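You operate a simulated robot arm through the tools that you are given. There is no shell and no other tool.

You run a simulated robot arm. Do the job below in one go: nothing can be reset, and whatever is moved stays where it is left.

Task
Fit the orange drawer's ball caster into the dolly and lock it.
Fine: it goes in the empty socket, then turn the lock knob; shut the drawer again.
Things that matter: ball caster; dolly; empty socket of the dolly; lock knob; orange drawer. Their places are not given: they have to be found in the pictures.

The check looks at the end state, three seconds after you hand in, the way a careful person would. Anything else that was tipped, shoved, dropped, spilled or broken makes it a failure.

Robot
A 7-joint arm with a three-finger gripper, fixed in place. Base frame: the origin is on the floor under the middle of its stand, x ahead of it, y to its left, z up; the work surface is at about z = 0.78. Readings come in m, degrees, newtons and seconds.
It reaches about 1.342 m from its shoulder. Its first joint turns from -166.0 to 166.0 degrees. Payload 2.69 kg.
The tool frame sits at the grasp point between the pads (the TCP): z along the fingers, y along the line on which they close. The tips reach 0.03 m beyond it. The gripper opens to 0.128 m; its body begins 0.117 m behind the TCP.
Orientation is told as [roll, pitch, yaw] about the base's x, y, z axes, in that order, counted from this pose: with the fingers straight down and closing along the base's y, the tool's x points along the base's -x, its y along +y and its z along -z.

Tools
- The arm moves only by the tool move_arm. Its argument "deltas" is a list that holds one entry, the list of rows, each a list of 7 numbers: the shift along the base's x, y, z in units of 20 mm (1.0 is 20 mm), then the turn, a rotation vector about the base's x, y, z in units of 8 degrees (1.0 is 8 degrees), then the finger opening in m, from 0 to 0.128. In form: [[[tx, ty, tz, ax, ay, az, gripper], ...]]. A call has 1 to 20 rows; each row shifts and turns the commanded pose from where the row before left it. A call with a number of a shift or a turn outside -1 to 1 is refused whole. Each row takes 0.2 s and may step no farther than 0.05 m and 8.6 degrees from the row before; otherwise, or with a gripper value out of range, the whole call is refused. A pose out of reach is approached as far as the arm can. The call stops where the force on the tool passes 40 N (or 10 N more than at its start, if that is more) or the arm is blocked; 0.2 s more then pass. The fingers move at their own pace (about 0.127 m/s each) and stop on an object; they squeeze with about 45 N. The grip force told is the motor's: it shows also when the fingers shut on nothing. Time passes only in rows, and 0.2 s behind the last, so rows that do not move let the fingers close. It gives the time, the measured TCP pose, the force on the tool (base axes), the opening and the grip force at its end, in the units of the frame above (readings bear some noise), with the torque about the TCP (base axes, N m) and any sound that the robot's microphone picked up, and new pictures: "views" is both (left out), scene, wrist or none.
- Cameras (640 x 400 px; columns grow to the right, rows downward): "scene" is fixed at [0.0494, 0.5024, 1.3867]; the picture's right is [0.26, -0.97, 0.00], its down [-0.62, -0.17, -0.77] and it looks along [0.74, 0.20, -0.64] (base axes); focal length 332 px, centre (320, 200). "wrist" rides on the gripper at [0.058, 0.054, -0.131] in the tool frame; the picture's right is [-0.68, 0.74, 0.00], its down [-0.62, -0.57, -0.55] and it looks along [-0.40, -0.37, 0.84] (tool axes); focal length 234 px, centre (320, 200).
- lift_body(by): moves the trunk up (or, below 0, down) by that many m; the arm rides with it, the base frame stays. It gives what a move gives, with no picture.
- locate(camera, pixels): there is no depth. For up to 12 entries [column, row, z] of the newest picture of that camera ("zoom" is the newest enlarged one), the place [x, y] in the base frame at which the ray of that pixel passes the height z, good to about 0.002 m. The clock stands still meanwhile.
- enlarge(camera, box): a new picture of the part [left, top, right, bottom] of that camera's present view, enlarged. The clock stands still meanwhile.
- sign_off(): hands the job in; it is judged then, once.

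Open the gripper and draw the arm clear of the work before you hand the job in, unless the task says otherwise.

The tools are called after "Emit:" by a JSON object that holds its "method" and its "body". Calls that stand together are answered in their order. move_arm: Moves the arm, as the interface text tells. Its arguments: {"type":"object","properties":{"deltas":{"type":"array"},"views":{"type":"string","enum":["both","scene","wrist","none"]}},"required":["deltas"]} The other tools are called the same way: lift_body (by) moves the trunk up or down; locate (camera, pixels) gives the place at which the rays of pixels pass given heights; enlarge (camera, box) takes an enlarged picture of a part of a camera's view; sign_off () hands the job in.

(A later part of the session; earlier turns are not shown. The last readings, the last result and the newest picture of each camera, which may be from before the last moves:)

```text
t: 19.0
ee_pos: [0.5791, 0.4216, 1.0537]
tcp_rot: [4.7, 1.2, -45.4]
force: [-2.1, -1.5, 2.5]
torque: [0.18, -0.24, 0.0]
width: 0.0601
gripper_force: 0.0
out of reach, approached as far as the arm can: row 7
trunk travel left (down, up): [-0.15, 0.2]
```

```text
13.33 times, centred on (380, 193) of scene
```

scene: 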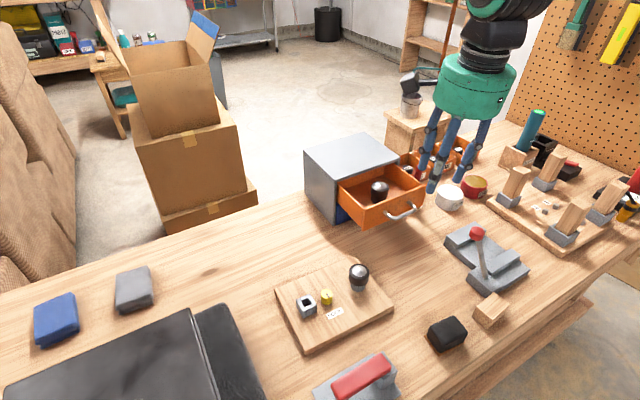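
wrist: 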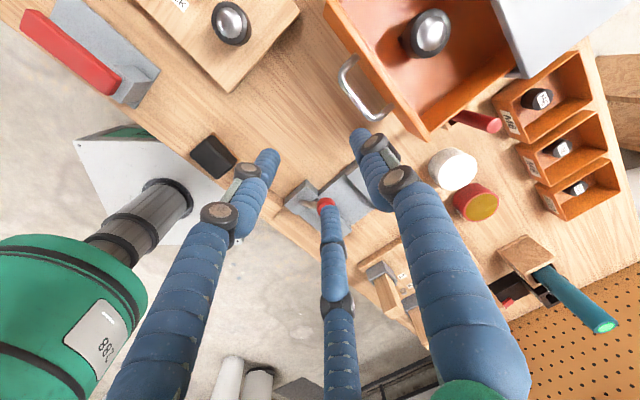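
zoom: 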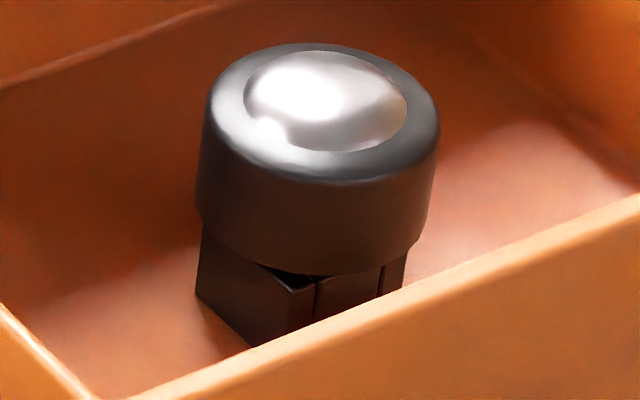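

Emit:
{"method": "locate", "body": {"camera": "zoom", "pixels": [[195, 290, 0.855], [250, 345, 0.855], [195, 290, 0.865], [250, 345, 0.865], [292, 291, 0.876], [405, 255, 0.876], [255, 258, 0.876], [318, 282, 0.876], [318, 108, 0.9], [203, 140, 0.9], [438, 140, 0.9], [315, 270, 0.88]]}}

```text
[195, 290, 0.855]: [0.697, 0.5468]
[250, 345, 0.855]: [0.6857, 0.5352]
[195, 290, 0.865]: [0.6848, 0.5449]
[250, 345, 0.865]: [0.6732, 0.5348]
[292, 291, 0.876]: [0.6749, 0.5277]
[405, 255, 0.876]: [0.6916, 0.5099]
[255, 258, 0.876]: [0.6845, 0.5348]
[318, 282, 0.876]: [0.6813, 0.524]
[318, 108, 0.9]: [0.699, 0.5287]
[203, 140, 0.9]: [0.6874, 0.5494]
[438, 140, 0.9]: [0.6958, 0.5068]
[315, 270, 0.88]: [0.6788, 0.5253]
```

The gripper closes concentrically (three jaws at 120°), so it will centre round parts. For the drawer pick I want yaw about 15° (fingers clear of the cabinet edge) and for the dolly yaw about -75°. First a settling row to read the true pose.

Emit:
{"method": "move_arm", "body": {"deltas": [[[0, 0, 0, 0, 0, 0, 0.06]]], "views": "none"}}

```text
t: 19.4
ee_pos: [0.5827, 0.4235, 1.0492]
tcp_rot: [4.2, 1.3, -45.4]
force: [0.9, 0.8, 0.5]
torque: [-0.08, 0.07, 0.03]
width: 0.06
gripper_force: 0.0
trunk travel left (down, up): [-0.15, 0.2]
```

Emit:
{"method": "move_arm", "body": {"deltas": [[[0.708, 0.647, 0.07, 0, 0, 0.944, 0.06], [0.708, 0.647, 0.07, 0, 0, 0.944, 0.06], [0.708, 0.647, 0.07, 0, 0, 0.944, 0.06], [0.708, 0.647, 0.07, 0, 0, 0.944, 0.06], [0.708, 0.647, 0.07, 0, 0, 0.944, 0.06], [0.708, 0.647, 0.07, 0, 0, 0.944, 0.06], [0.708, 0.647, 0.07, 0, 0, 0.944, 0.06], [0.708, 0.647, 0.07, 0, 0, 0.944, 0.06], [0, 0, 0, 0, 0, 0, 0.06]]], "views": "both"}}

```text
t: 21.4
ee_pos: [0.6958, 0.526, 1.0609]
tcp_rot: [4.4, 1.3, 15.1]
force: [0.4, 0.2, -0.3]
torque: [-0.01, 0.03, 0.04]
width: 0.06
gripper_force: 0.1
trunk travel left (down, up): [-0.15, 0.2]
```

scene: 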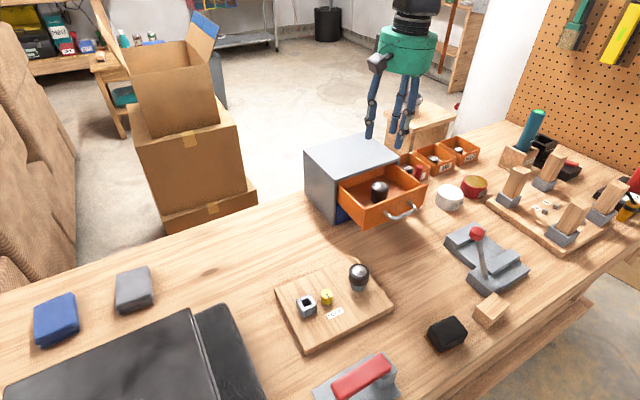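
wrist: 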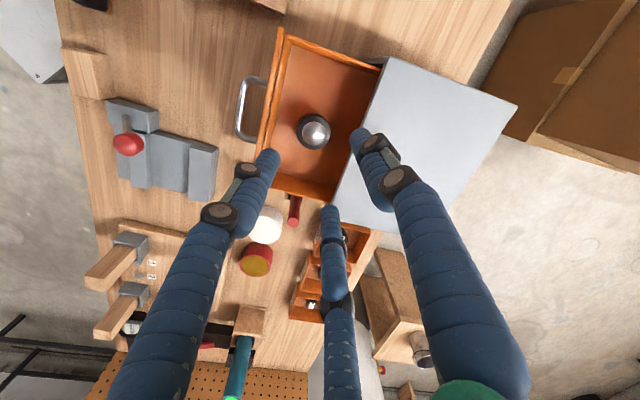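

I level the tool (residual roll 4.4°, pitch 1.3°) and look again at the caster, now at wrist (313,131).

Emit:
{"method": "move_arm", "body": {"deltas": [[[0, 0, 0, -0.489, -0.3, 0, 0.056], [0, 0, 0, 0, 0, 0, 0.056]]], "views": "wrist"}}

Emit:
{"method": "enlarge", "body": {"camera": "wrist", "box": [230, 60, 400, 180]}}

```text
t: 22.0
ee_pos: [0.6947, 0.5265, 1.0609]
tcp_rot: [-0.1, -0.1, 15.0]
force: [0.5, 0.4, -0.1]
torque: [-0.05, -0.03, 0.01]
width: 0.0561
gripper_force: 0.0
trunk travel left (down, up): [-0.15, 0.2]
```

wrist: 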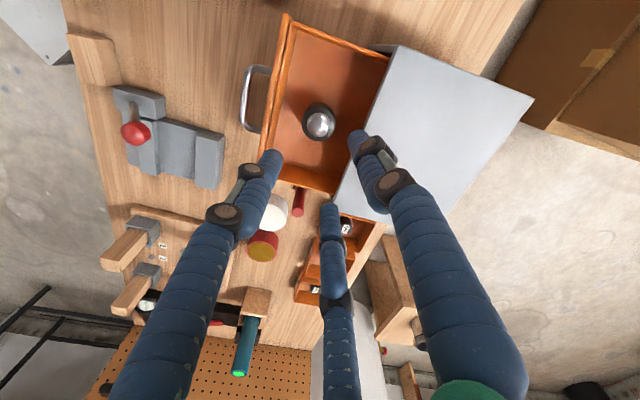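

```text
3.33 times, centred on (315, 120) of wrist
```

zoom: 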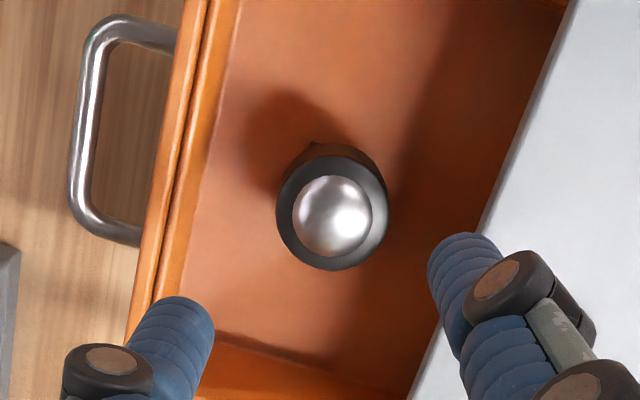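

The rim centre at zoom (332,213), i.e. wrist (318.7,124), lies right on the tool axis (expected (319.6,124)). I verify with locate, and then descend.

Emit:
{"method": "locate", "body": {"camera": "zoom", "pixels": [[332, 213, 0.9], [277, 213, 0.9], [388, 213, 0.9], [130, 340, 0.92], [190, 0, 0.92]]}}

```text
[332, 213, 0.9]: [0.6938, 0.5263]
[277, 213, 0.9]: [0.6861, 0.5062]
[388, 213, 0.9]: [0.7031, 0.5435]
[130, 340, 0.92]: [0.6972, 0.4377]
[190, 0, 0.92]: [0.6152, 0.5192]
```

Centre is (0.694, 0.5263), width about 41 mm. I descend to z about 0.902 with the fingers at 56 mm around the housing.

Emit:
{"method": "move_arm", "body": {"deltas": [[[0, 0, -1, 0, 0, 0, 0.056], [0, 0, -1, 0, 0, 0, 0.056], [0, 0, -1, 0, 0, 0, 0.056], [0, 0, -1, 0, 0, 0, 0.056], [0, 0, -1, 0, 0, 0, 0.056], [0, 0, -0.7, 0, 0, 0, 0.056]]], "views": "both"}}

Emit:
{"method": "enlarge", "body": {"camera": "scene", "box": [320, 130, 440, 220]}}

```text
t: 23.4
ee_pos: [0.6954, 0.5262, 0.947]
tcp_rot: [0.0, -0.1, 15.0]
force: [-0.2, 0.5, 1.0]
torque: [0.0, 0.01, 0.0]
width: 0.0562
gripper_force: 0.1
trunk travel left (down, up): [-0.15, 0.2]
```

scene: 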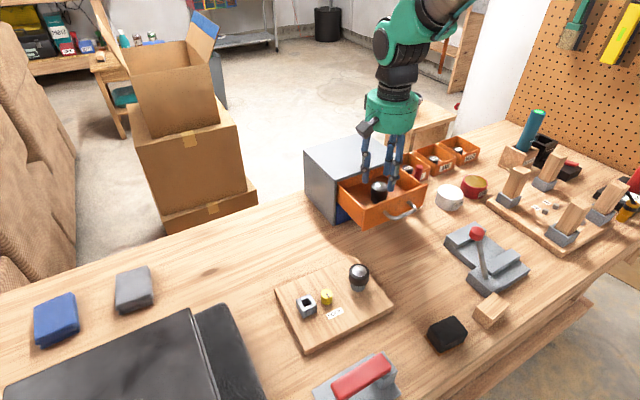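
wrist: 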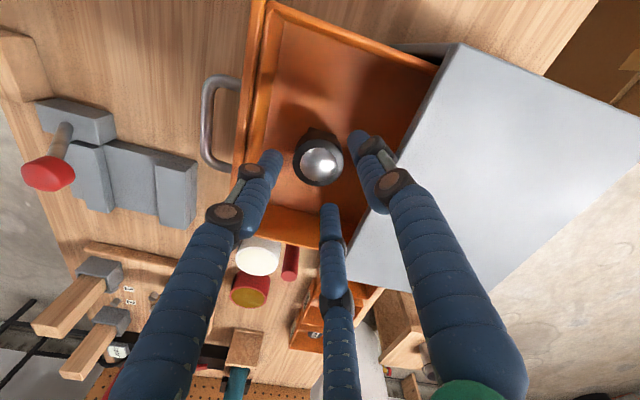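

```text
4.44 times, centred on (380, 175) of scene
```

zoom: 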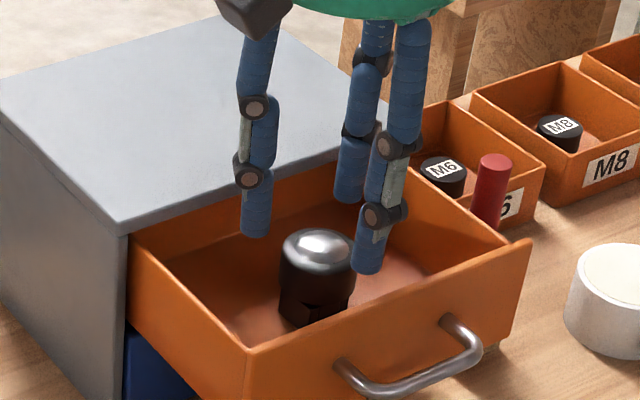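

The three fingers straddle the caster with clear space to the drawer walls. I descend the last 45 mm.

Emit:
{"method": "move_arm", "body": {"deltas": [[[0, 0, -0.75, 0, 0, 0, 0.056], [0, 0, -0.75, 0, 0, 0, 0.056], [0, 0, -0.75, 0, 0, 0, 0.056], [0, 0, 0, 0, 0, 0, 0.056]]], "views": "both"}}

Emit:
{"method": "enlarge", "body": {"camera": "scene", "box": [320, 130, 440, 220]}}

Emit:
{"method": "enlarge", "body": {"camera": "wrist", "box": [230, 80, 430, 260]}}

```text
t: 24.4
ee_pos: [0.695, 0.527, 0.9018]
tcp_rot: [0.0, -0.1, 15.0]
force: [-0.4, 0.3, 0.0]
torque: [0.01, 0.0, 0.0]
width: 0.0558
gripper_force: 0.1
trunk travel left (down, up): [-0.15, 0.2]
```

scene: 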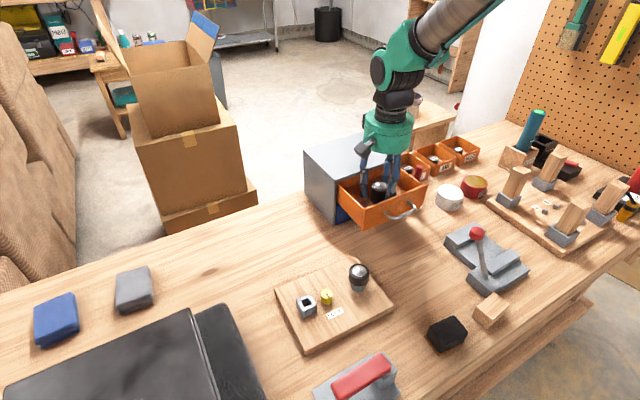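
wrist: 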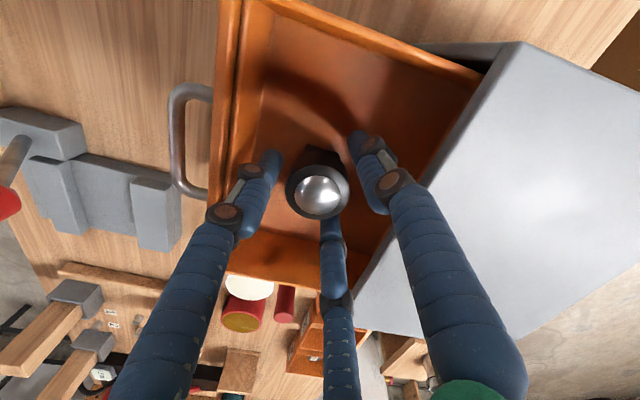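

```text
4.44 times, centred on (380, 175) of scene
```

zoom: 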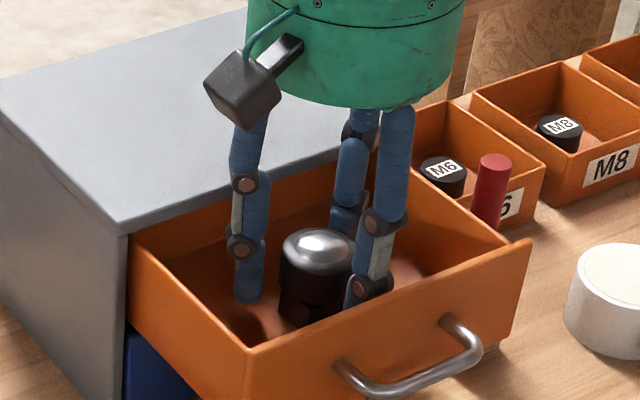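

```text
2.22 times, centred on (330, 170) of wrist
```

zoom: 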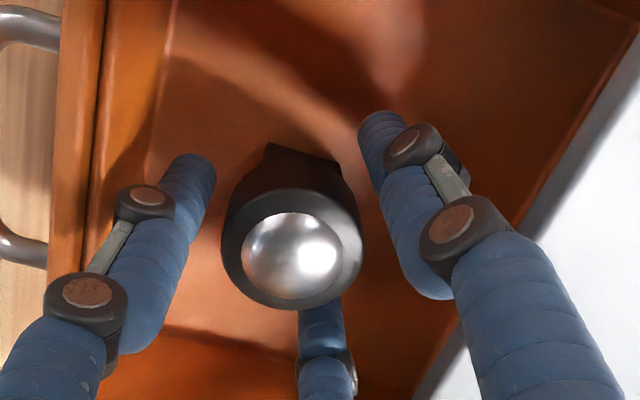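

The caster sits between the three fingers with no contact yet. I close on it.

Emit:
{"method": "move_arm", "body": {"deltas": [[[0, 0, 0, 0, 0, 0, 0.0], [0, 0, 0, 0, 0, 0, 0.0], [0, 0, 0, 0, 0, 0, 0.0]]], "views": "both"}}

Emit:
{"method": "enlarge", "body": {"camera": "wrist", "box": [230, 80, 430, 260]}}

```text
t: 25.2
ee_pos: [0.6958, 0.5265, 0.9018]
tcp_rot: [0.0, 0.0, 15.0]
force: [-0.3, 0.2, 0.1]
torque: [0.01, 0.01, 0.01]
width: 0.0401
gripper_force: 44.4
trunk travel left (down, up): [-0.15, 0.2]
```

scene: 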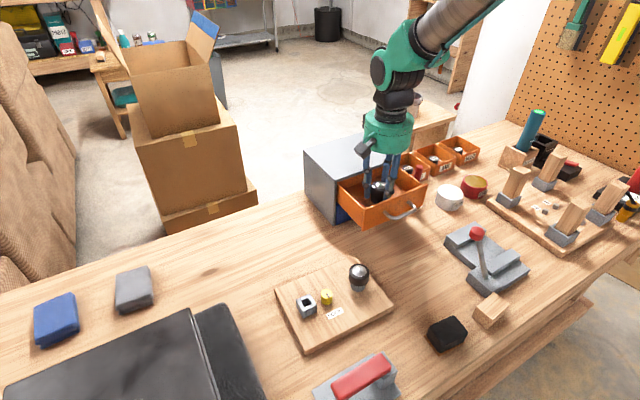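
wrist: 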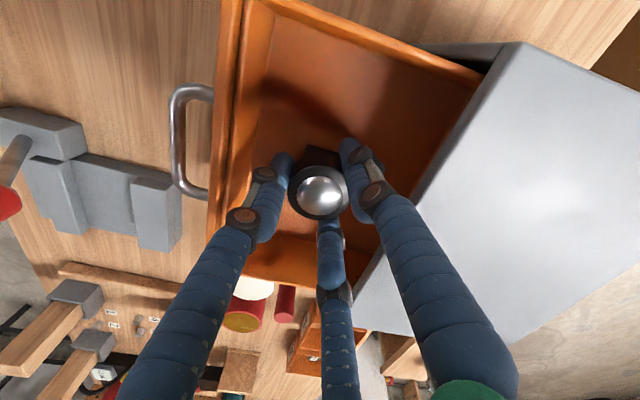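

```text
2.22 times, centred on (330, 170) of wrist
```

zoom: 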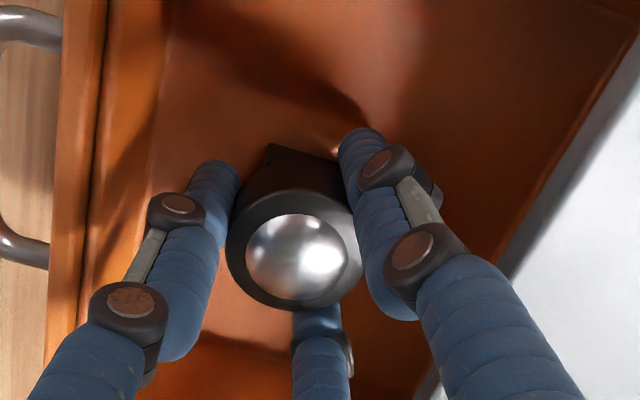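

Gripped at 40.1 mm with 44 N and no side load, so it is well centred. I lift straight up, slowly at first.

Emit:
{"method": "move_arm", "body": {"deltas": [[[0, 0, 0.4, 0, 0, 0, 0.0], [0, 0, 0.4, 0, 0, 0, 0.0], [0, 0, 0.5, 0, 0, 0, 0.0], [0, 0, 0.7, 0, 0, 0, 0.0], [0, 0, 1, 0, 0, 0, 0.0], [0, 0, 1, 0, 0, 0, 0.0], [0, 0, 1, 0, 0, 0, 0.0], [0, 0, 1, 0, 0, 0, 0.0], [0, 0, 1, 0, 0, 0, 0.0]]], "views": "both"}}

Emit:
{"method": "enlarge", "body": {"camera": "scene", "box": [320, 80, 440, 220]}}

```text
t: 27.2
ee_pos: [0.6947, 0.526, 1.0429]
tcp_rot: [0.0, 0.0, 14.9]
force: [0.8, 0.1, -0.1]
torque: [0.01, 0.0, 0.0]
width: 0.0401
gripper_force: 44.9
trunk travel left (down, up): [-0.15, 0.2]
```

scene: 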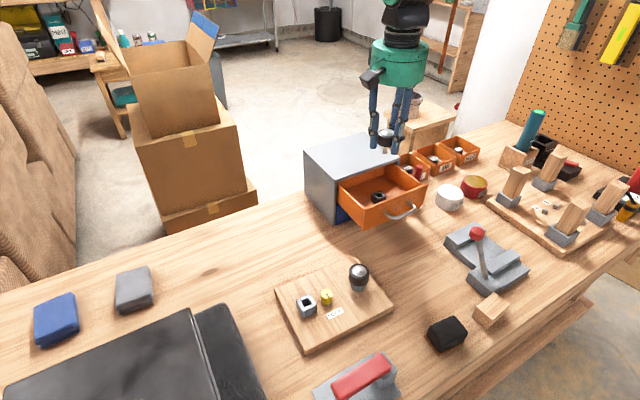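
wrist: 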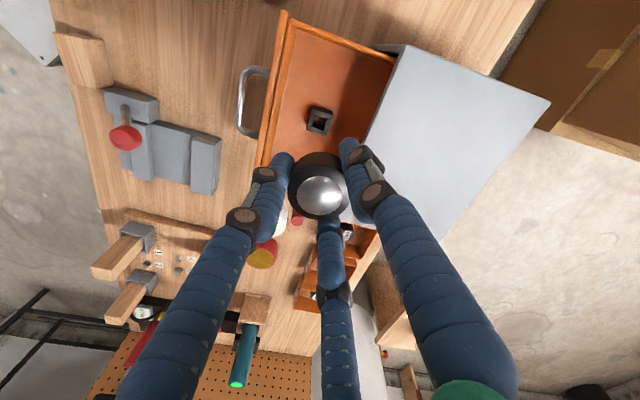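

```text
2.86 times, centred on (380, 150) of scene
```

zoom: 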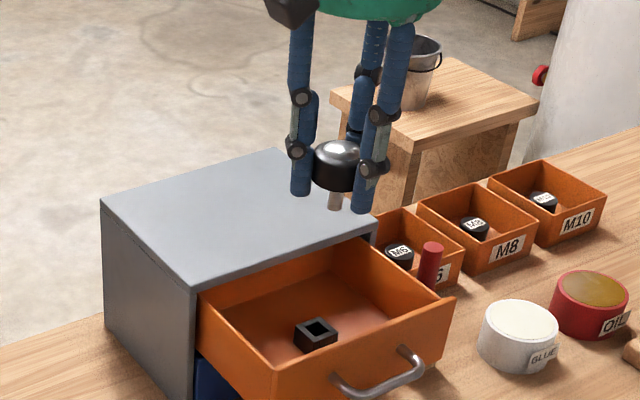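

The caster is out, with a gray stem below; the empty holder stays in the drawer at wrist (319,121). I enlarge the stem and the holder to get the yaw relation.

Emit:
{"method": "enlarge", "body": {"camera": "wrist", "box": [280, 90, 360, 150]}}

Emit:
{"method": "locate", "body": {"camera": "wrist", "pixels": [[319, 121, 0.876], [319, 121, 0.874]]}}

Emit:
{"method": "enlarge", "body": {"camera": "scene", "box": [366, 120, 402, 156]}}

```text
6.67 times, centred on (320, 120) of wrist
```

zoom: 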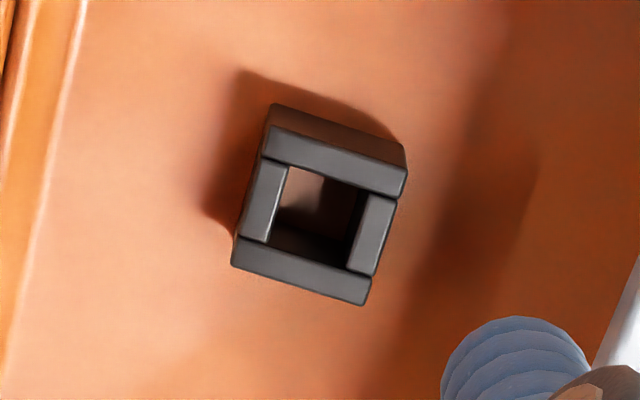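

```text
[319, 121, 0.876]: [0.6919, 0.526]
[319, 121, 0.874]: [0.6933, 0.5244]
```

```text
11.11 times, centred on (384, 138) of scene
```

zoom: 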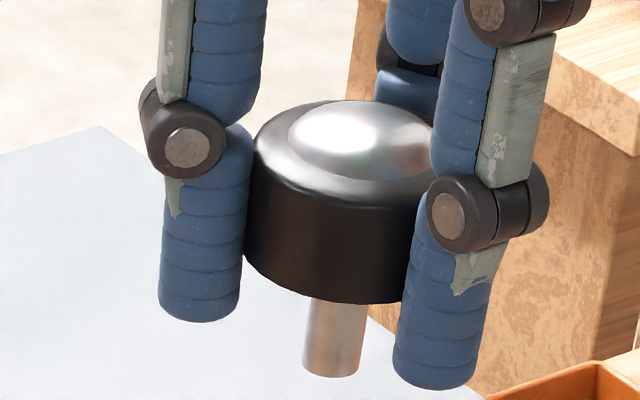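

The stem is a plain round pin of about 12 mm, so yaw does not matter; the holder centre falls on the tool axis to within half a pixel (expected (319.6,122.6)), so the wrist view is a good centring aid. I carry the caster over to the dolly socket near (0.397,0.623), turning to yaw 44° so the knob falls between two fingers.

Emit:
{"method": "move_arm", "body": {"deltas": [[[-0.933, 0.3025, -0.1, 0, 0, 0.227, 0.0], [-0.933, 0.3025, -0.1, 0, 0, 0.227, 0.0], [-0.933, 0.3025, -0.1, 0, 0, 0.227, 0.0], [-0.933, 0.3025, -0.1, 0, 0, 0.227, 0.0], [-0.933, 0.3025, -0.1, 0, 0, 0.227, 0.0], [-0.933, 0.3025, -0.1, 0, 0, 0.227, 0.0], [-0.933, 0.3025, -0.1, 0, 0, 0.227, 0.0], [-0.933, 0.3025, -0.1, 0, 0, 0.227, 0.0], [-0.933, 0.3025, -0.1, 0, 0, 0.227, 0.0], [-0.933, 0.3025, -0.1, 0, 0, 0.227, 0.0], [-0.933, 0.3025, -0.1, 0, 0, 0.227, 0.0], [-0.933, 0.3025, -0.1, 0, 0, 0.227, 0.0], [-0.933, 0.3025, -0.1, 0, 0, 0.227, 0.0], [-0.933, 0.3025, -0.1, 0, 0, 0.227, 0.0], [-0.933, 0.3025, -0.1, 0, 0, 0.227, 0.0], [-0.933, 0.3025, -0.1, 0, 0, 0.227, 0.0], [0, 0, 0, 0, 0, 0, 0.0]]], "views": "both"}}

```text
t: 30.8
ee_pos: [0.3966, 0.6229, 1.0099]
tcp_rot: [0.0, 0.0, 44.2]
force: [0.6, -0.1, -1.0]
torque: [0.04, -0.02, 0.02]
width: 0.0398
gripper_force: 44.2
trunk travel left (down, up): [-0.15, 0.2]
```

scene: 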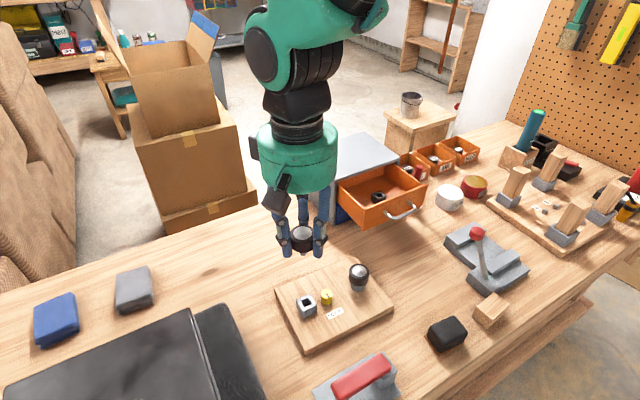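
wrist: 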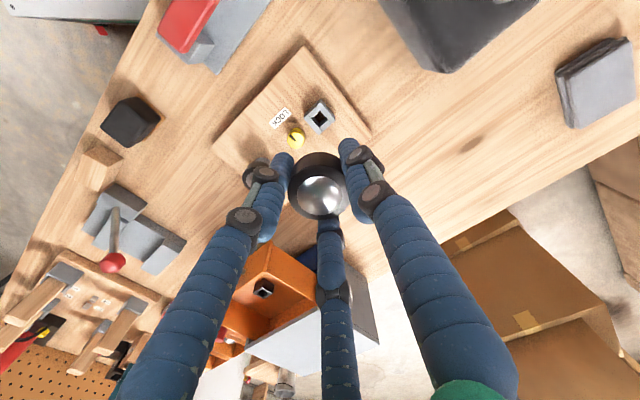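

The arm hovers well; the socket is at wrist (319,117). I enlarge it to measure the offset from the tool axis.

Emit:
{"method": "enlarge", "body": {"camera": "wrist", "box": [270, 90, 350, 150]}}

```text
6.67 times, centred on (310, 120) of wrist
```

zoom: 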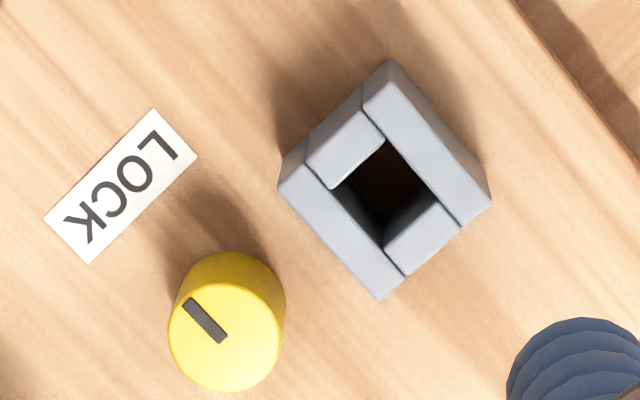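

I read the hole centre at zoom (385.5,194.5), i.e. wrist (319.8,119.2), and in the scene at (306.4,302.5). To settle the height and x trade-off I query both repeatedly and average.

Emit:
{"method": "locate", "body": {"camera": "wrist", "pixels": [[319.8, 119.2, 0.82], [319.8, 119.2, 0.82], [319.8, 119.2, 0.82], [319.8, 119.2, 0.82], [319.8, 119.2, 0.82], [319.8, 119.2, 0.82], [319.8, 119.2, 0.82], [319.8, 119.2, 0.82], [319.8, 119.2, 0.81], [319.8, 119.2, 0.81], [319.8, 119.2, 0.83], [319.8, 119.2, 0.83]]}}

Emit:
{"method": "locate", "body": {"camera": "scene", "pixels": [[306.43, 302.54, 0.82], [306.43, 302.54, 0.82], [306.43, 302.54, 0.82], [306.43, 302.54, 0.82], [306.43, 302.54, 0.82], [306.43, 302.54, 0.82], [306.43, 302.54, 0.82], [306.43, 302.54, 0.82], [306.43, 302.54, 0.81], [306.43, 302.54, 0.81], [306.43, 302.54, 0.83], [306.43, 302.54, 0.83]]}}

Emit:
{"method": "enlarge", "body": {"camera": "scene", "box": [294, 288, 324, 322]}}

```text
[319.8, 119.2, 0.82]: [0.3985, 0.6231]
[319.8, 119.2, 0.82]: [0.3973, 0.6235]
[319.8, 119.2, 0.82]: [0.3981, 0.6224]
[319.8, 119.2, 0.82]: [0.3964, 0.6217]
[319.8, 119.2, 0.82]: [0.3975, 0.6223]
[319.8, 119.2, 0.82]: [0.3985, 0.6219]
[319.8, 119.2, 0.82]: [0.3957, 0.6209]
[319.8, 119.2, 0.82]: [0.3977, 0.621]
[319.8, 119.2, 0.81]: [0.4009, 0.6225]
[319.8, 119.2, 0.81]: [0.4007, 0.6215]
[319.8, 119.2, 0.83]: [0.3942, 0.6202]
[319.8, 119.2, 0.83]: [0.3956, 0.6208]
```

```text
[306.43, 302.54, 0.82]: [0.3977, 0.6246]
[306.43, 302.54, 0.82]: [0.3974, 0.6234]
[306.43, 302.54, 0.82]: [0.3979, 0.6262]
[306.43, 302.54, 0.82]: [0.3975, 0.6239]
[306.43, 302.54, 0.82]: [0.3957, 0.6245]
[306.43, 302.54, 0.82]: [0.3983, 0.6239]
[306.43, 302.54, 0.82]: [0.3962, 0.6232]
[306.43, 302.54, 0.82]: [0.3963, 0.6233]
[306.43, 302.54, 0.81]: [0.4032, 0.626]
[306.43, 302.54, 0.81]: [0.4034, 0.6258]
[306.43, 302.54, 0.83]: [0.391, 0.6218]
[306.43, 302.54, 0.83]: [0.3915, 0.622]
```

```text
11.76 times, centred on (309, 305) of scene
```

zoom: 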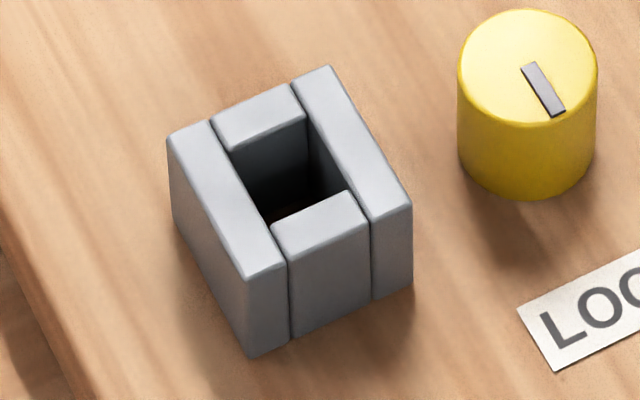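

Both agree on about (0.3977, 0.622, z 0.8185), but x is still coupled with height. Turning the tool by -120° (yaw -76° suits the knob equally) lets me read x from the image column instead.

Emit:
{"method": "move_arm", "body": {"deltas": [[[0, 0, 0, 0, 0, -1, 0.0], [0, 0, 0, 0, 0, -1, 0.0], [0, 0, 0, 0, 0, -1, 0.0], [0, 0, 0, 0, 0, -1, 0.0], [0, 0, 0, 0, 0, -1, 0.0], [0, 0, 0, 0, 0, -1, 0.0], [0, 0, 0, 0, 0, -1, 0.0], [0, 0, 0, 0, 0, -1, 0.0], [0, 0, 0, 0, 0, -1, 0.0], [0, 0, 0, 0, 0, -1, 0.0], [0, 0, 0, 0, 0, -1, 0.0], [0, 0, 0, 0, 0, -1, 0.0], [0, 0, 0, 0, 0, -1, 0.0], [0, 0, 0, 0, 0, -1, 0.0], [0, 0, 0, 0, 0, -1, 0.0], [0, 0, 0, 0, 0, 0, 0.0]]], "views": "wrist"}}

```text
t: 34.2
ee_pos: [0.3964, 0.6226, 1.0099]
tcp_rot: [0.0, -0.2, -75.9]
force: [-1.1, -1.5, -1.2]
torque: [0.02, 0.03, 0.01]
width: 0.0397
gripper_force: 45.4
trunk travel left (down, up): [-0.15, 0.2]
```

wrist: 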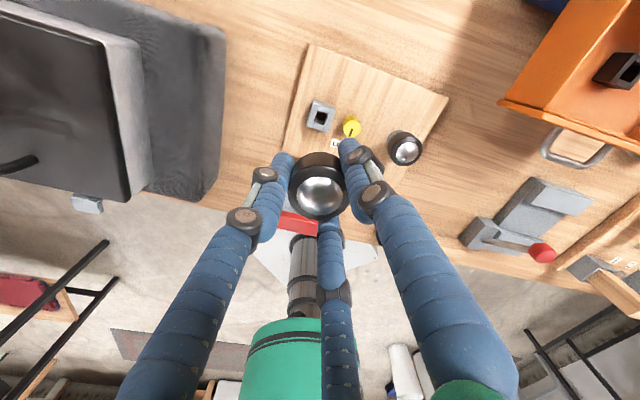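

Emit:
{"method": "enlarge", "body": {"camera": "wrist", "box": [290, 90, 370, 150]}}

```text
6.67 times, centred on (330, 120) of wrist
```

zoom: 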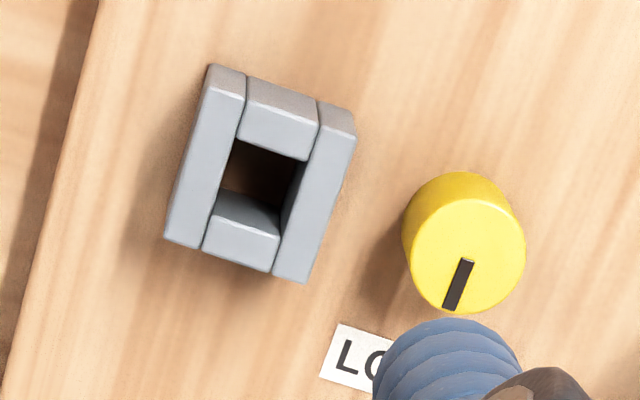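

The hole's top corners average to zoom (260,188), outer corners to (259,185), so about wrist (320.9,118.05). I average repeated locates of it and compare with the TCP.

Emit:
{"method": "locate", "body": {"camera": "wrist", "pixels": [[320.93, 118.05, 0.8185], [320.93, 118.05, 0.8185], [320.93, 118.05, 0.8185], [320.93, 118.05, 0.8185], [320.93, 118.05, 0.8185], [320.93, 118.05, 0.8185], [320.93, 118.05, 0.8185], [320.93, 118.05, 0.8185], [320.93, 118.05, 0.8185], [320.93, 118.05, 0.8185], [320.93, 118.05, 0.8185], [320.93, 118.05, 0.8185]]}}

Emit:
{"method": "locate", "body": {"camera": "zoom", "pixels": [[238, 138, 0.8185], [308, 160, 0.8185], [282, 238, 0.8185], [212, 217, 0.8185], [212, 86, 0.8185], [355, 134, 0.8185], [303, 283, 0.8185], [165, 238, 0.8185], [470, 255, 0.815], [470, 255, 0.815], [470, 260, 0.815], [450, 308, 0.815]]}}

```text
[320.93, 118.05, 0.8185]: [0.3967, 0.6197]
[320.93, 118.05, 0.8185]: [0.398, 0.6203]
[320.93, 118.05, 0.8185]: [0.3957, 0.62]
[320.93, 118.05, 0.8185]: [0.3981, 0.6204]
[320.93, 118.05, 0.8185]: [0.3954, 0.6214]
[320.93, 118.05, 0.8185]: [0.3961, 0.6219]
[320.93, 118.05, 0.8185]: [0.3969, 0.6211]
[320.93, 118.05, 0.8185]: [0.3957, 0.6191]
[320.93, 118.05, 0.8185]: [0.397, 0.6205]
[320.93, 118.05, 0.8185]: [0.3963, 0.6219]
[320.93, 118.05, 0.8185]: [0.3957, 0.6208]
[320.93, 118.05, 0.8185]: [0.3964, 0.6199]
```

```text
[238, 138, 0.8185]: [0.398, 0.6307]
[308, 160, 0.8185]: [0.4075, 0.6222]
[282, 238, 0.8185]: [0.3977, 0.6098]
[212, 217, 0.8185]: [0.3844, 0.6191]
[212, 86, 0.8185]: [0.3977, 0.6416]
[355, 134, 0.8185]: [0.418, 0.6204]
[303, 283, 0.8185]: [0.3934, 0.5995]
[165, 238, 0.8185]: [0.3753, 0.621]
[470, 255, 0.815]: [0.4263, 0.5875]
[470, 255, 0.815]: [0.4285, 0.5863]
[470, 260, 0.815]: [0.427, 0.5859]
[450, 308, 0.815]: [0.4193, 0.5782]
```

Combining both views, the socket centre is about (0.397, 0.622) with its top near 0.82, so roughly 1 mm in +x from the tool axis. I shift by (+1.0,-0.4) mm and descend to about 10 mm above the socket for a direct look.

Emit:
{"method": "move_arm", "body": {"deltas": [[[0.05, -0.02, -0.5, 0, 0, 0, 0.0], [0, 0, -1, 0, 0, 0, 0.0], [0, 0, -1, 0, 0, 0, 0.0], [0, 0, -1, 0, 0, 0, 0.0], [0, 0, -1, 0, 0, 0, 0.0], [0, 0, -1, 0, 0, 0, 0.0], [0, 0, -0.8, 0, 0, 0, 0.0], [0, 0, 0, 0, 0, 0, 0.0]]], "views": "both"}}

Emit:
{"method": "enlarge", "body": {"camera": "scene", "box": [280, 260, 340, 320]}}

Emit:
{"method": "enlarge", "body": {"camera": "wrist", "box": [270, 110, 390, 230]}}

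```text
t: 36.0
ee_pos: [0.3975, 0.6223, 0.8848]
tcp_rot: [0.0, 0.0, -76.0]
force: [0.1, 0.9, -0.2]
torque: [-0.01, 0.0, 0.02]
width: 0.0395
gripper_force: 45.2
trunk travel left (down, up): [-0.15, 0.2]
```

scene: 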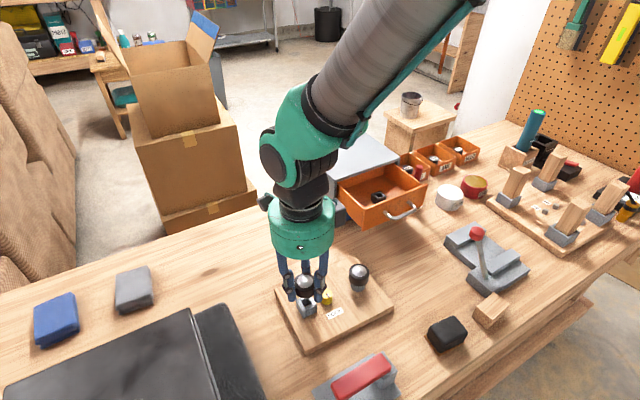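
wrist: 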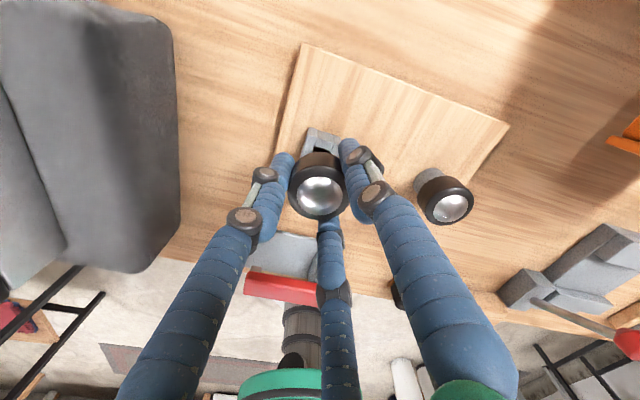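

```text
6.67 times, centred on (310, 290) of scene
```

zoom: 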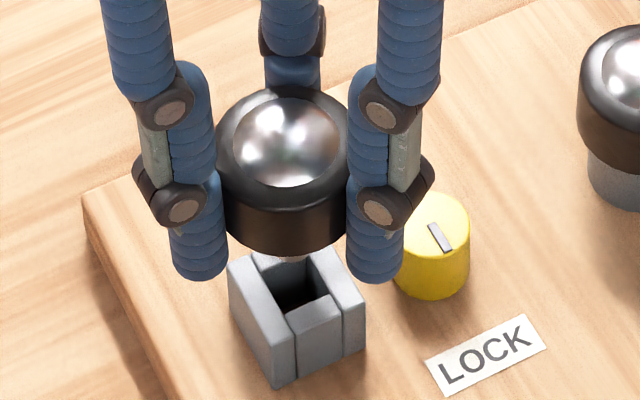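

```text
3.33 times, centred on (330, 170) of wrist
```

zoom: 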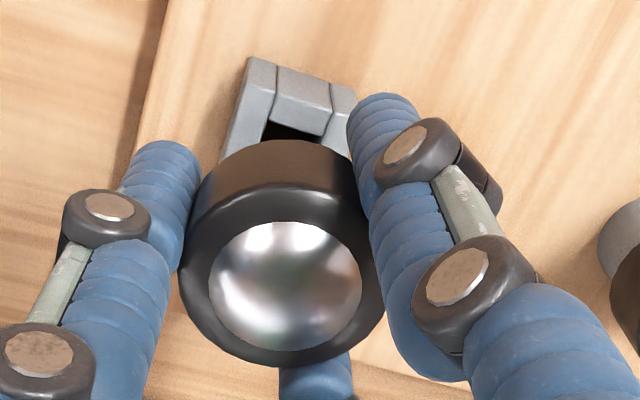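

Emit:
{"method": "enlarge", "body": {"camera": "scene", "box": [296, 290, 322, 314]}}

```text
16.00 times, centred on (309, 302) of scene
```

zoom: 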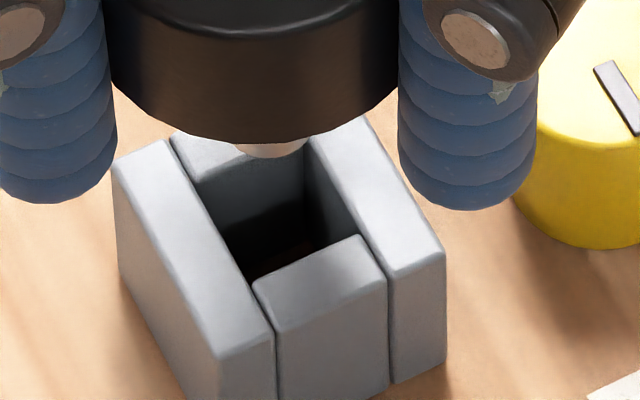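

The stem's tip shows at zoom (270,150), the hole's centre near (282,215). I zoom further to quantify the sideways offset.

Emit:
{"method": "enlarge", "body": {"camera": "scene", "box": [300, 295, 320, 310]}}

Emit:
{"method": "enlarge", "body": {"camera": "wrist", "box": [296, 120, 346, 160]}}

```text
16.00 times, centred on (310, 302) of scene
```

zoom: 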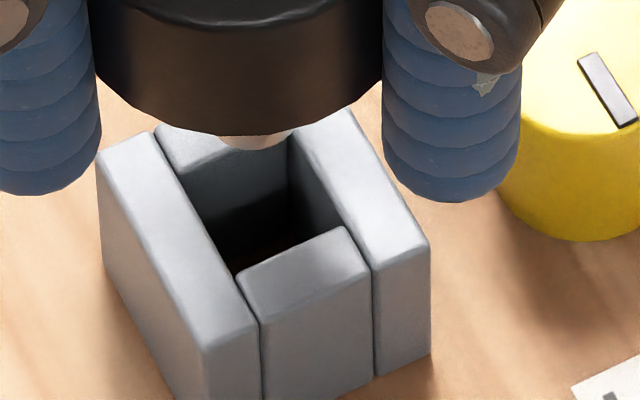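

```text
10.00 times, centred on (321, 140) of wrist
```

zoom: 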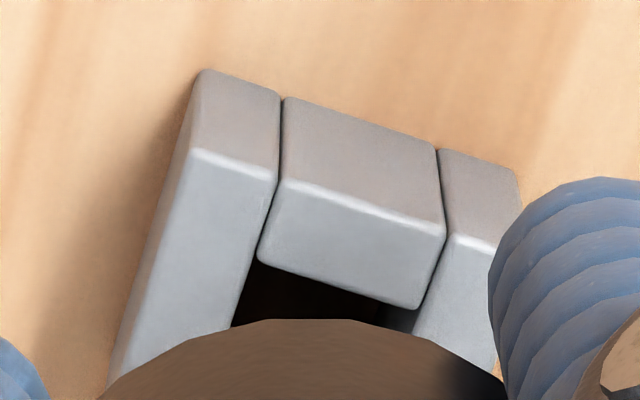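

The hole is about 15 mm wide; scene and wrist both say the stem sits 1.3–1.5 mm too far toward +y. I shift y by -1.3 mm, lower by 8 mm and look again.

Emit:
{"method": "move_arm", "body": {"deltas": [[[0, -0.065, 0, 0, 0, 0, 0.0], [0, 0, -0.4, 0, 0, 0, 0.0], [0, 0, 0, 0, 0, 0, 0.0]]], "views": "both"}}

Emit:
{"method": "enlarge", "body": {"camera": "scene", "box": [300, 295, 320, 310]}}

```text
t: 36.8
ee_pos: [0.3958, 0.6213, 0.8757]
tcp_rot: [0.0, -0.2, -75.9]
force: [0.0, -0.1, -1.2]
torque: [-0.01, 0.03, 0.0]
width: 0.0395
gripper_force: 45.1
trunk travel left (down, up): [-0.15, 0.2]
```

scene: 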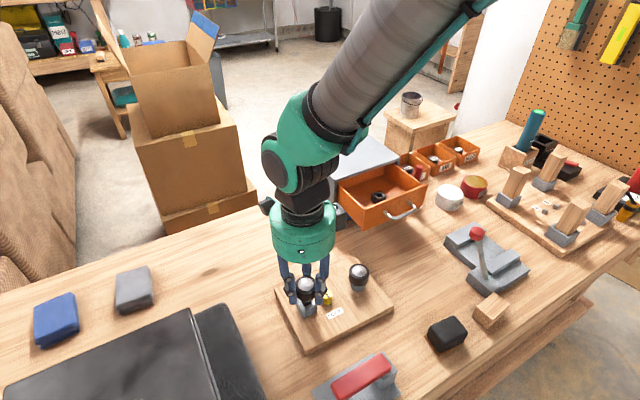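
wrist: 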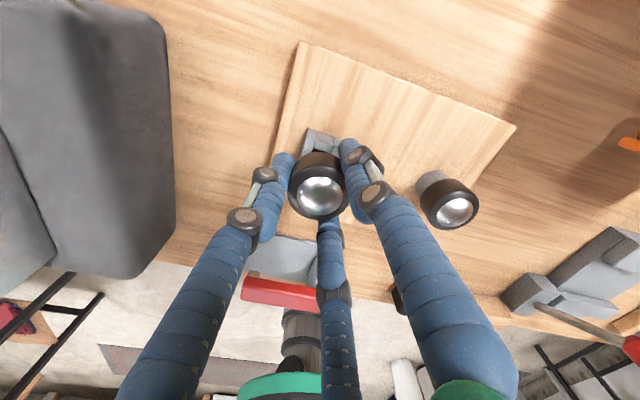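

```text
16.00 times, centred on (310, 302) of scene
```

zoom: 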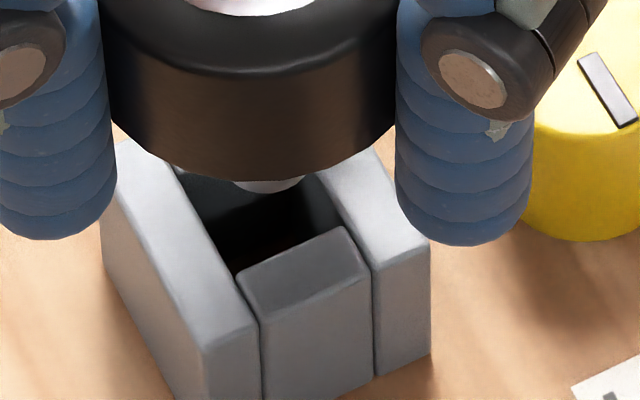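

The stem is now centred on the hole in the scene (both at about column 267). I lower gently, 4 mm per row, watching the force.

Emit:
{"method": "move_arm", "body": {"deltas": [[[0, 0, -0.2, 0, 0, 0, 0.0], [0, 0, -0.2, 0, 0, 0, 0.0], [0, 0, -0.15, 0, 0, 0, 0.0]]], "views": "scene"}}

Emit:
{"method": "enlarge", "body": {"camera": "scene", "box": [300, 295, 320, 310]}}

```text
t: 37.6
ee_pos: [0.3977, 0.6201, 0.8639]
tcp_rot: [0.0, -0.1, -75.9]
force: [0.0, 0.0, -0.6]
torque: [-0.01, -0.02, 0.01]
width: 0.0395
gripper_force: 44.9
trunk travel left (down, up): [-0.15, 0.2]
```

scene: 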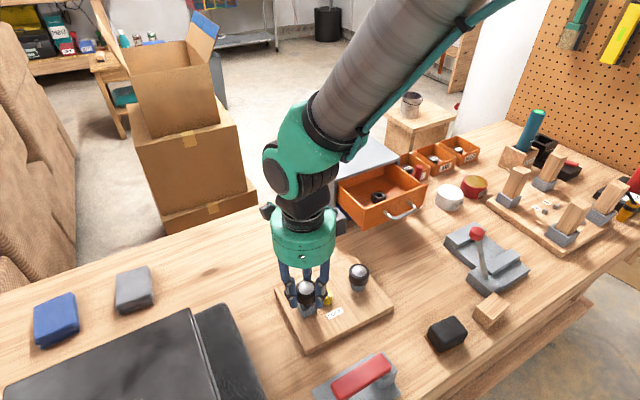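

```text
16.00 times, centred on (310, 302) of scene
```

zoom: 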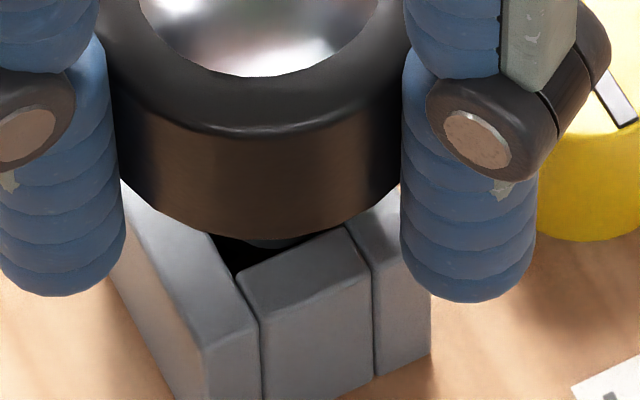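

No contact yet, the stem tip is at the hole's mouth (268,242). I go on down 3 mm per row.

Emit:
{"method": "move_arm", "body": {"deltas": [[[0, 0, -0.15, 0, 0, 0, 0.0], [0, 0, -0.15, 0, 0, 0, 0.0]]], "views": "scene"}}

Emit:
{"method": "enlarge", "body": {"camera": "scene", "box": [300, 295, 320, 310]}}

```text
t: 38.2
ee_pos: [0.3962, 0.6206, 0.8585]
tcp_rot: [0.0, -0.2, -76.0]
force: [1.2, -0.2, -0.3]
torque: [-0.01, 0.02, 0.0]
width: 0.0394
gripper_force: 45.0
trunk travel left (down, up): [-0.15, 0.2]
```

scene: 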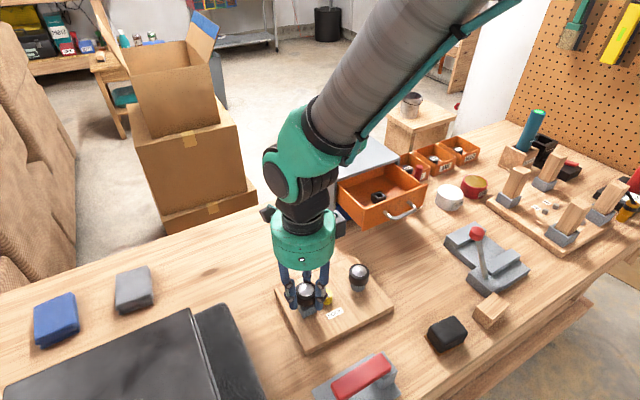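

```text
16.00 times, centred on (310, 302) of scene
```

zoom: 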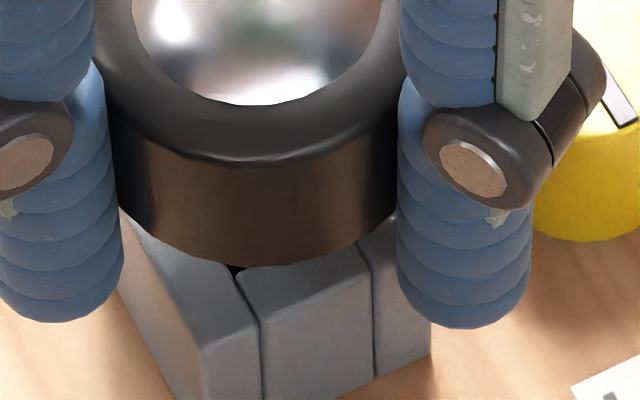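

Still no resistance at z 0.8585, so the stem is entering. I continue in 2.5 mm rows.

Emit:
{"method": "move_arm", "body": {"deltas": [[[0, 0, -0.125, 0, 0, 0, 0.0], [0, 0, -0.125, 0, 0, 0, 0.0], [0, 0, -0.125, 0, 0, 0, 0.0]]], "views": "scene"}}

Emit:
{"method": "enlarge", "body": {"camera": "scene", "box": [294, 288, 326, 312]}}

```text
t: 39.0
ee_pos: [0.3971, 0.6209, 0.8521]
tcp_rot: [0.0, -0.2, -76.0]
force: [0.1, 0.1, -1.5]
torque: [-0.02, 0.02, -0.01]
width: 0.0393
gripper_force: 45.8
trunk travel left (down, up): [-0.15, 0.2]
```

scene: 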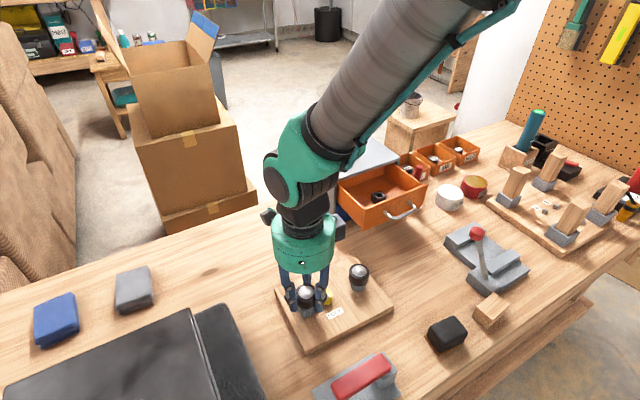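

```text
16.00 times, centred on (310, 300) of scene
```

zoom: 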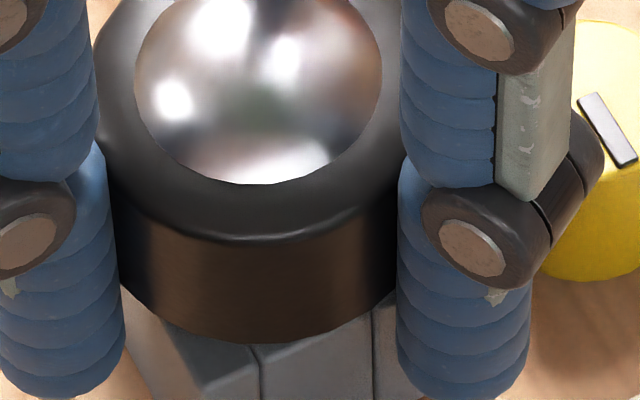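

Emit:
{"method": "move_arm", "body": {"deltas": [[[0, 0, -0.1, 0, 0, 0, 0.0], [0, 0, -0.1, 0, 0, 0, 0.0]]], "views": "none"}}

```text
t: 39.6
ee_pos: [0.3975, 0.6199, 0.848]
tcp_rot: [0.0, -0.1, -75.9]
force: [0.8, -0.1, -0.1]
torque: [-0.03, 0.0, 0.01]
width: 0.0394
gripper_force: 45.6
trunk travel left (down, up): [-0.15, 0.2]
```

No resistance at z 0.848 and the fit is nearly seated; I go on 1.5 mm at a time until I feel the seat.

Emit:
{"method": "move_arm", "body": {"deltas": [[[0, 0, -0.075, 0, 0, 0, 0.0], [0, 0, -0.075, 0, 0, 0, 0.0]]], "views": "scene"}}

Emit:
{"method": "enlarge", "body": {"camera": "scene", "box": [290, 285, 340, 325]}}

```text
t: 40.2
ee_pos: [0.3961, 0.6197, 0.8454]
tcp_rot: [0.0, -0.1, -75.9]
force: [-0.6, 0.1, -0.1]
torque: [0.0, -0.01, -0.03]
width: 0.0395
gripper_force: 44.9
trunk travel left (down, up): [-0.15, 0.2]
```

scene: 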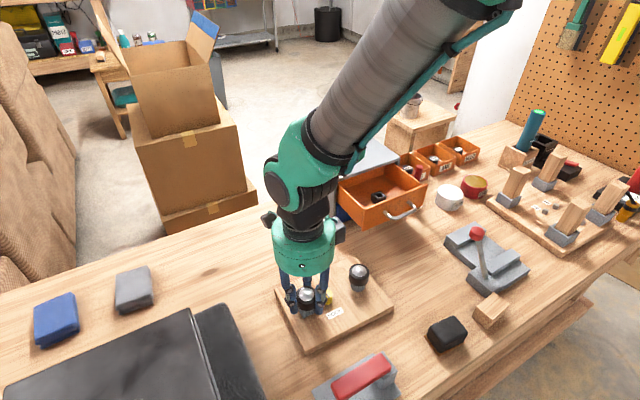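

```text
10.00 times, centred on (315, 305) of scene
```

zoom: 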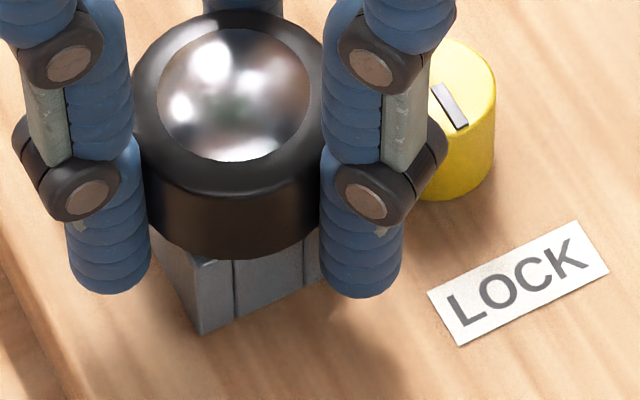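

Emit:
{"method": "move_arm", "body": {"deltas": [[[0, 0, -0.075, 0, 0, 0, 0.0], [0, 0, -0.075, 0, 0, 0, 0.0]]], "views": "none"}}

```text
t: 40.8
ee_pos: [0.3963, 0.6195, 0.8431]
tcp_rot: [0.0, 0.0, -75.9]
force: [-0.3, -2.2, 8.0]
torque: [-0.08, 0.15, 0.02]
width: 0.0391
gripper_force: 45.1
trunk travel left (down, up): [-0.15, 0.2]
```

Contact is felt: 8 N upward at z 0.843, as expected for the housing resting on the socket. I press another 1 mm and check.

Emit:
{"method": "move_arm", "body": {"deltas": [[[0, 0, -0.05, 0, 0, 0, 0.0], [0, 0, 0, 0, 0, 0, 0.0]]], "views": "both"}}

Emit:
{"method": "enlarge", "body": {"camera": "scene", "box": [290, 285, 340, 325]}}

Emit:
{"method": "enlarge", "body": {"camera": "wrist", "box": [270, 100, 400, 230]}}

```text
t: 41.4
ee_pos: [0.3977, 0.6215, 0.8418]
tcp_rot: [0.0, 0.0, -75.9]
force: [-0.5, -5.8, 21.8]
torque: [-0.22, 0.05, -0.01]
width: 0.0394
gripper_force: 45.4
trunk travel left (down, up): [-0.15, 0.2]
```

scene: 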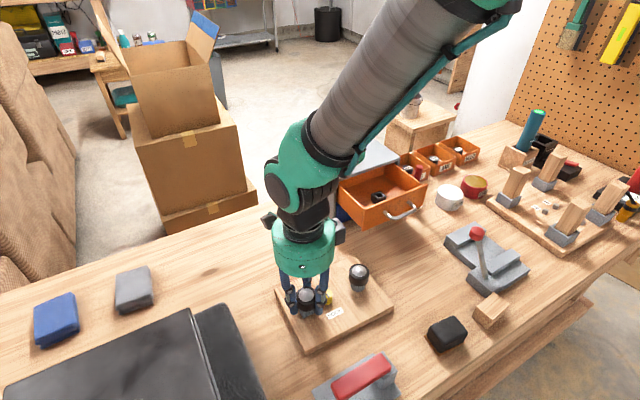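
wrist: 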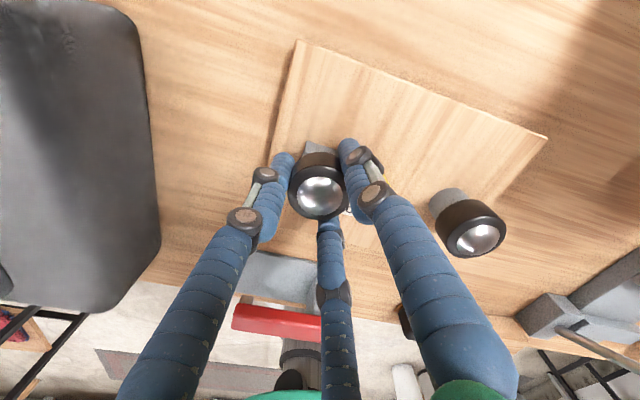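

```text
10.00 times, centred on (315, 305) of scene
```

zoom: 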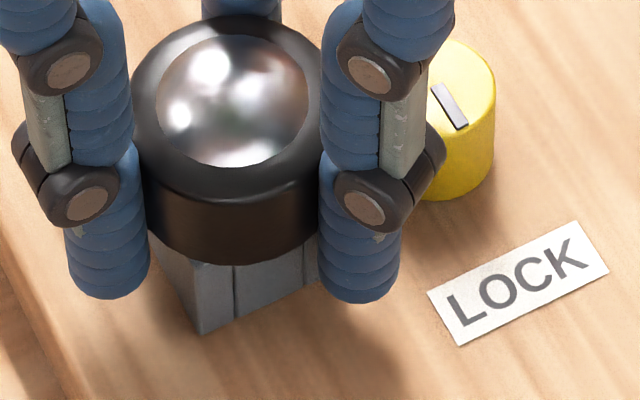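

```text
3.08 times, centred on (335, 165) of wrist
```

zoom: 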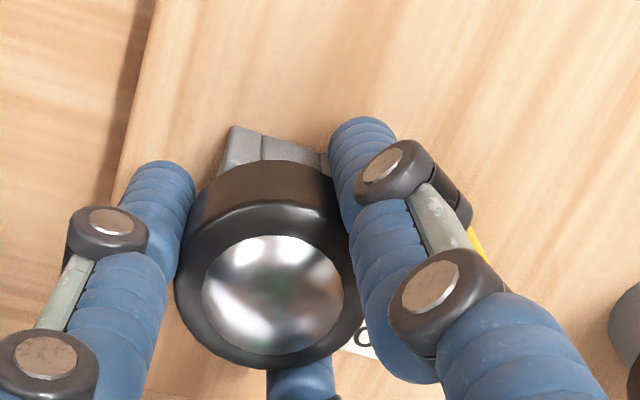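

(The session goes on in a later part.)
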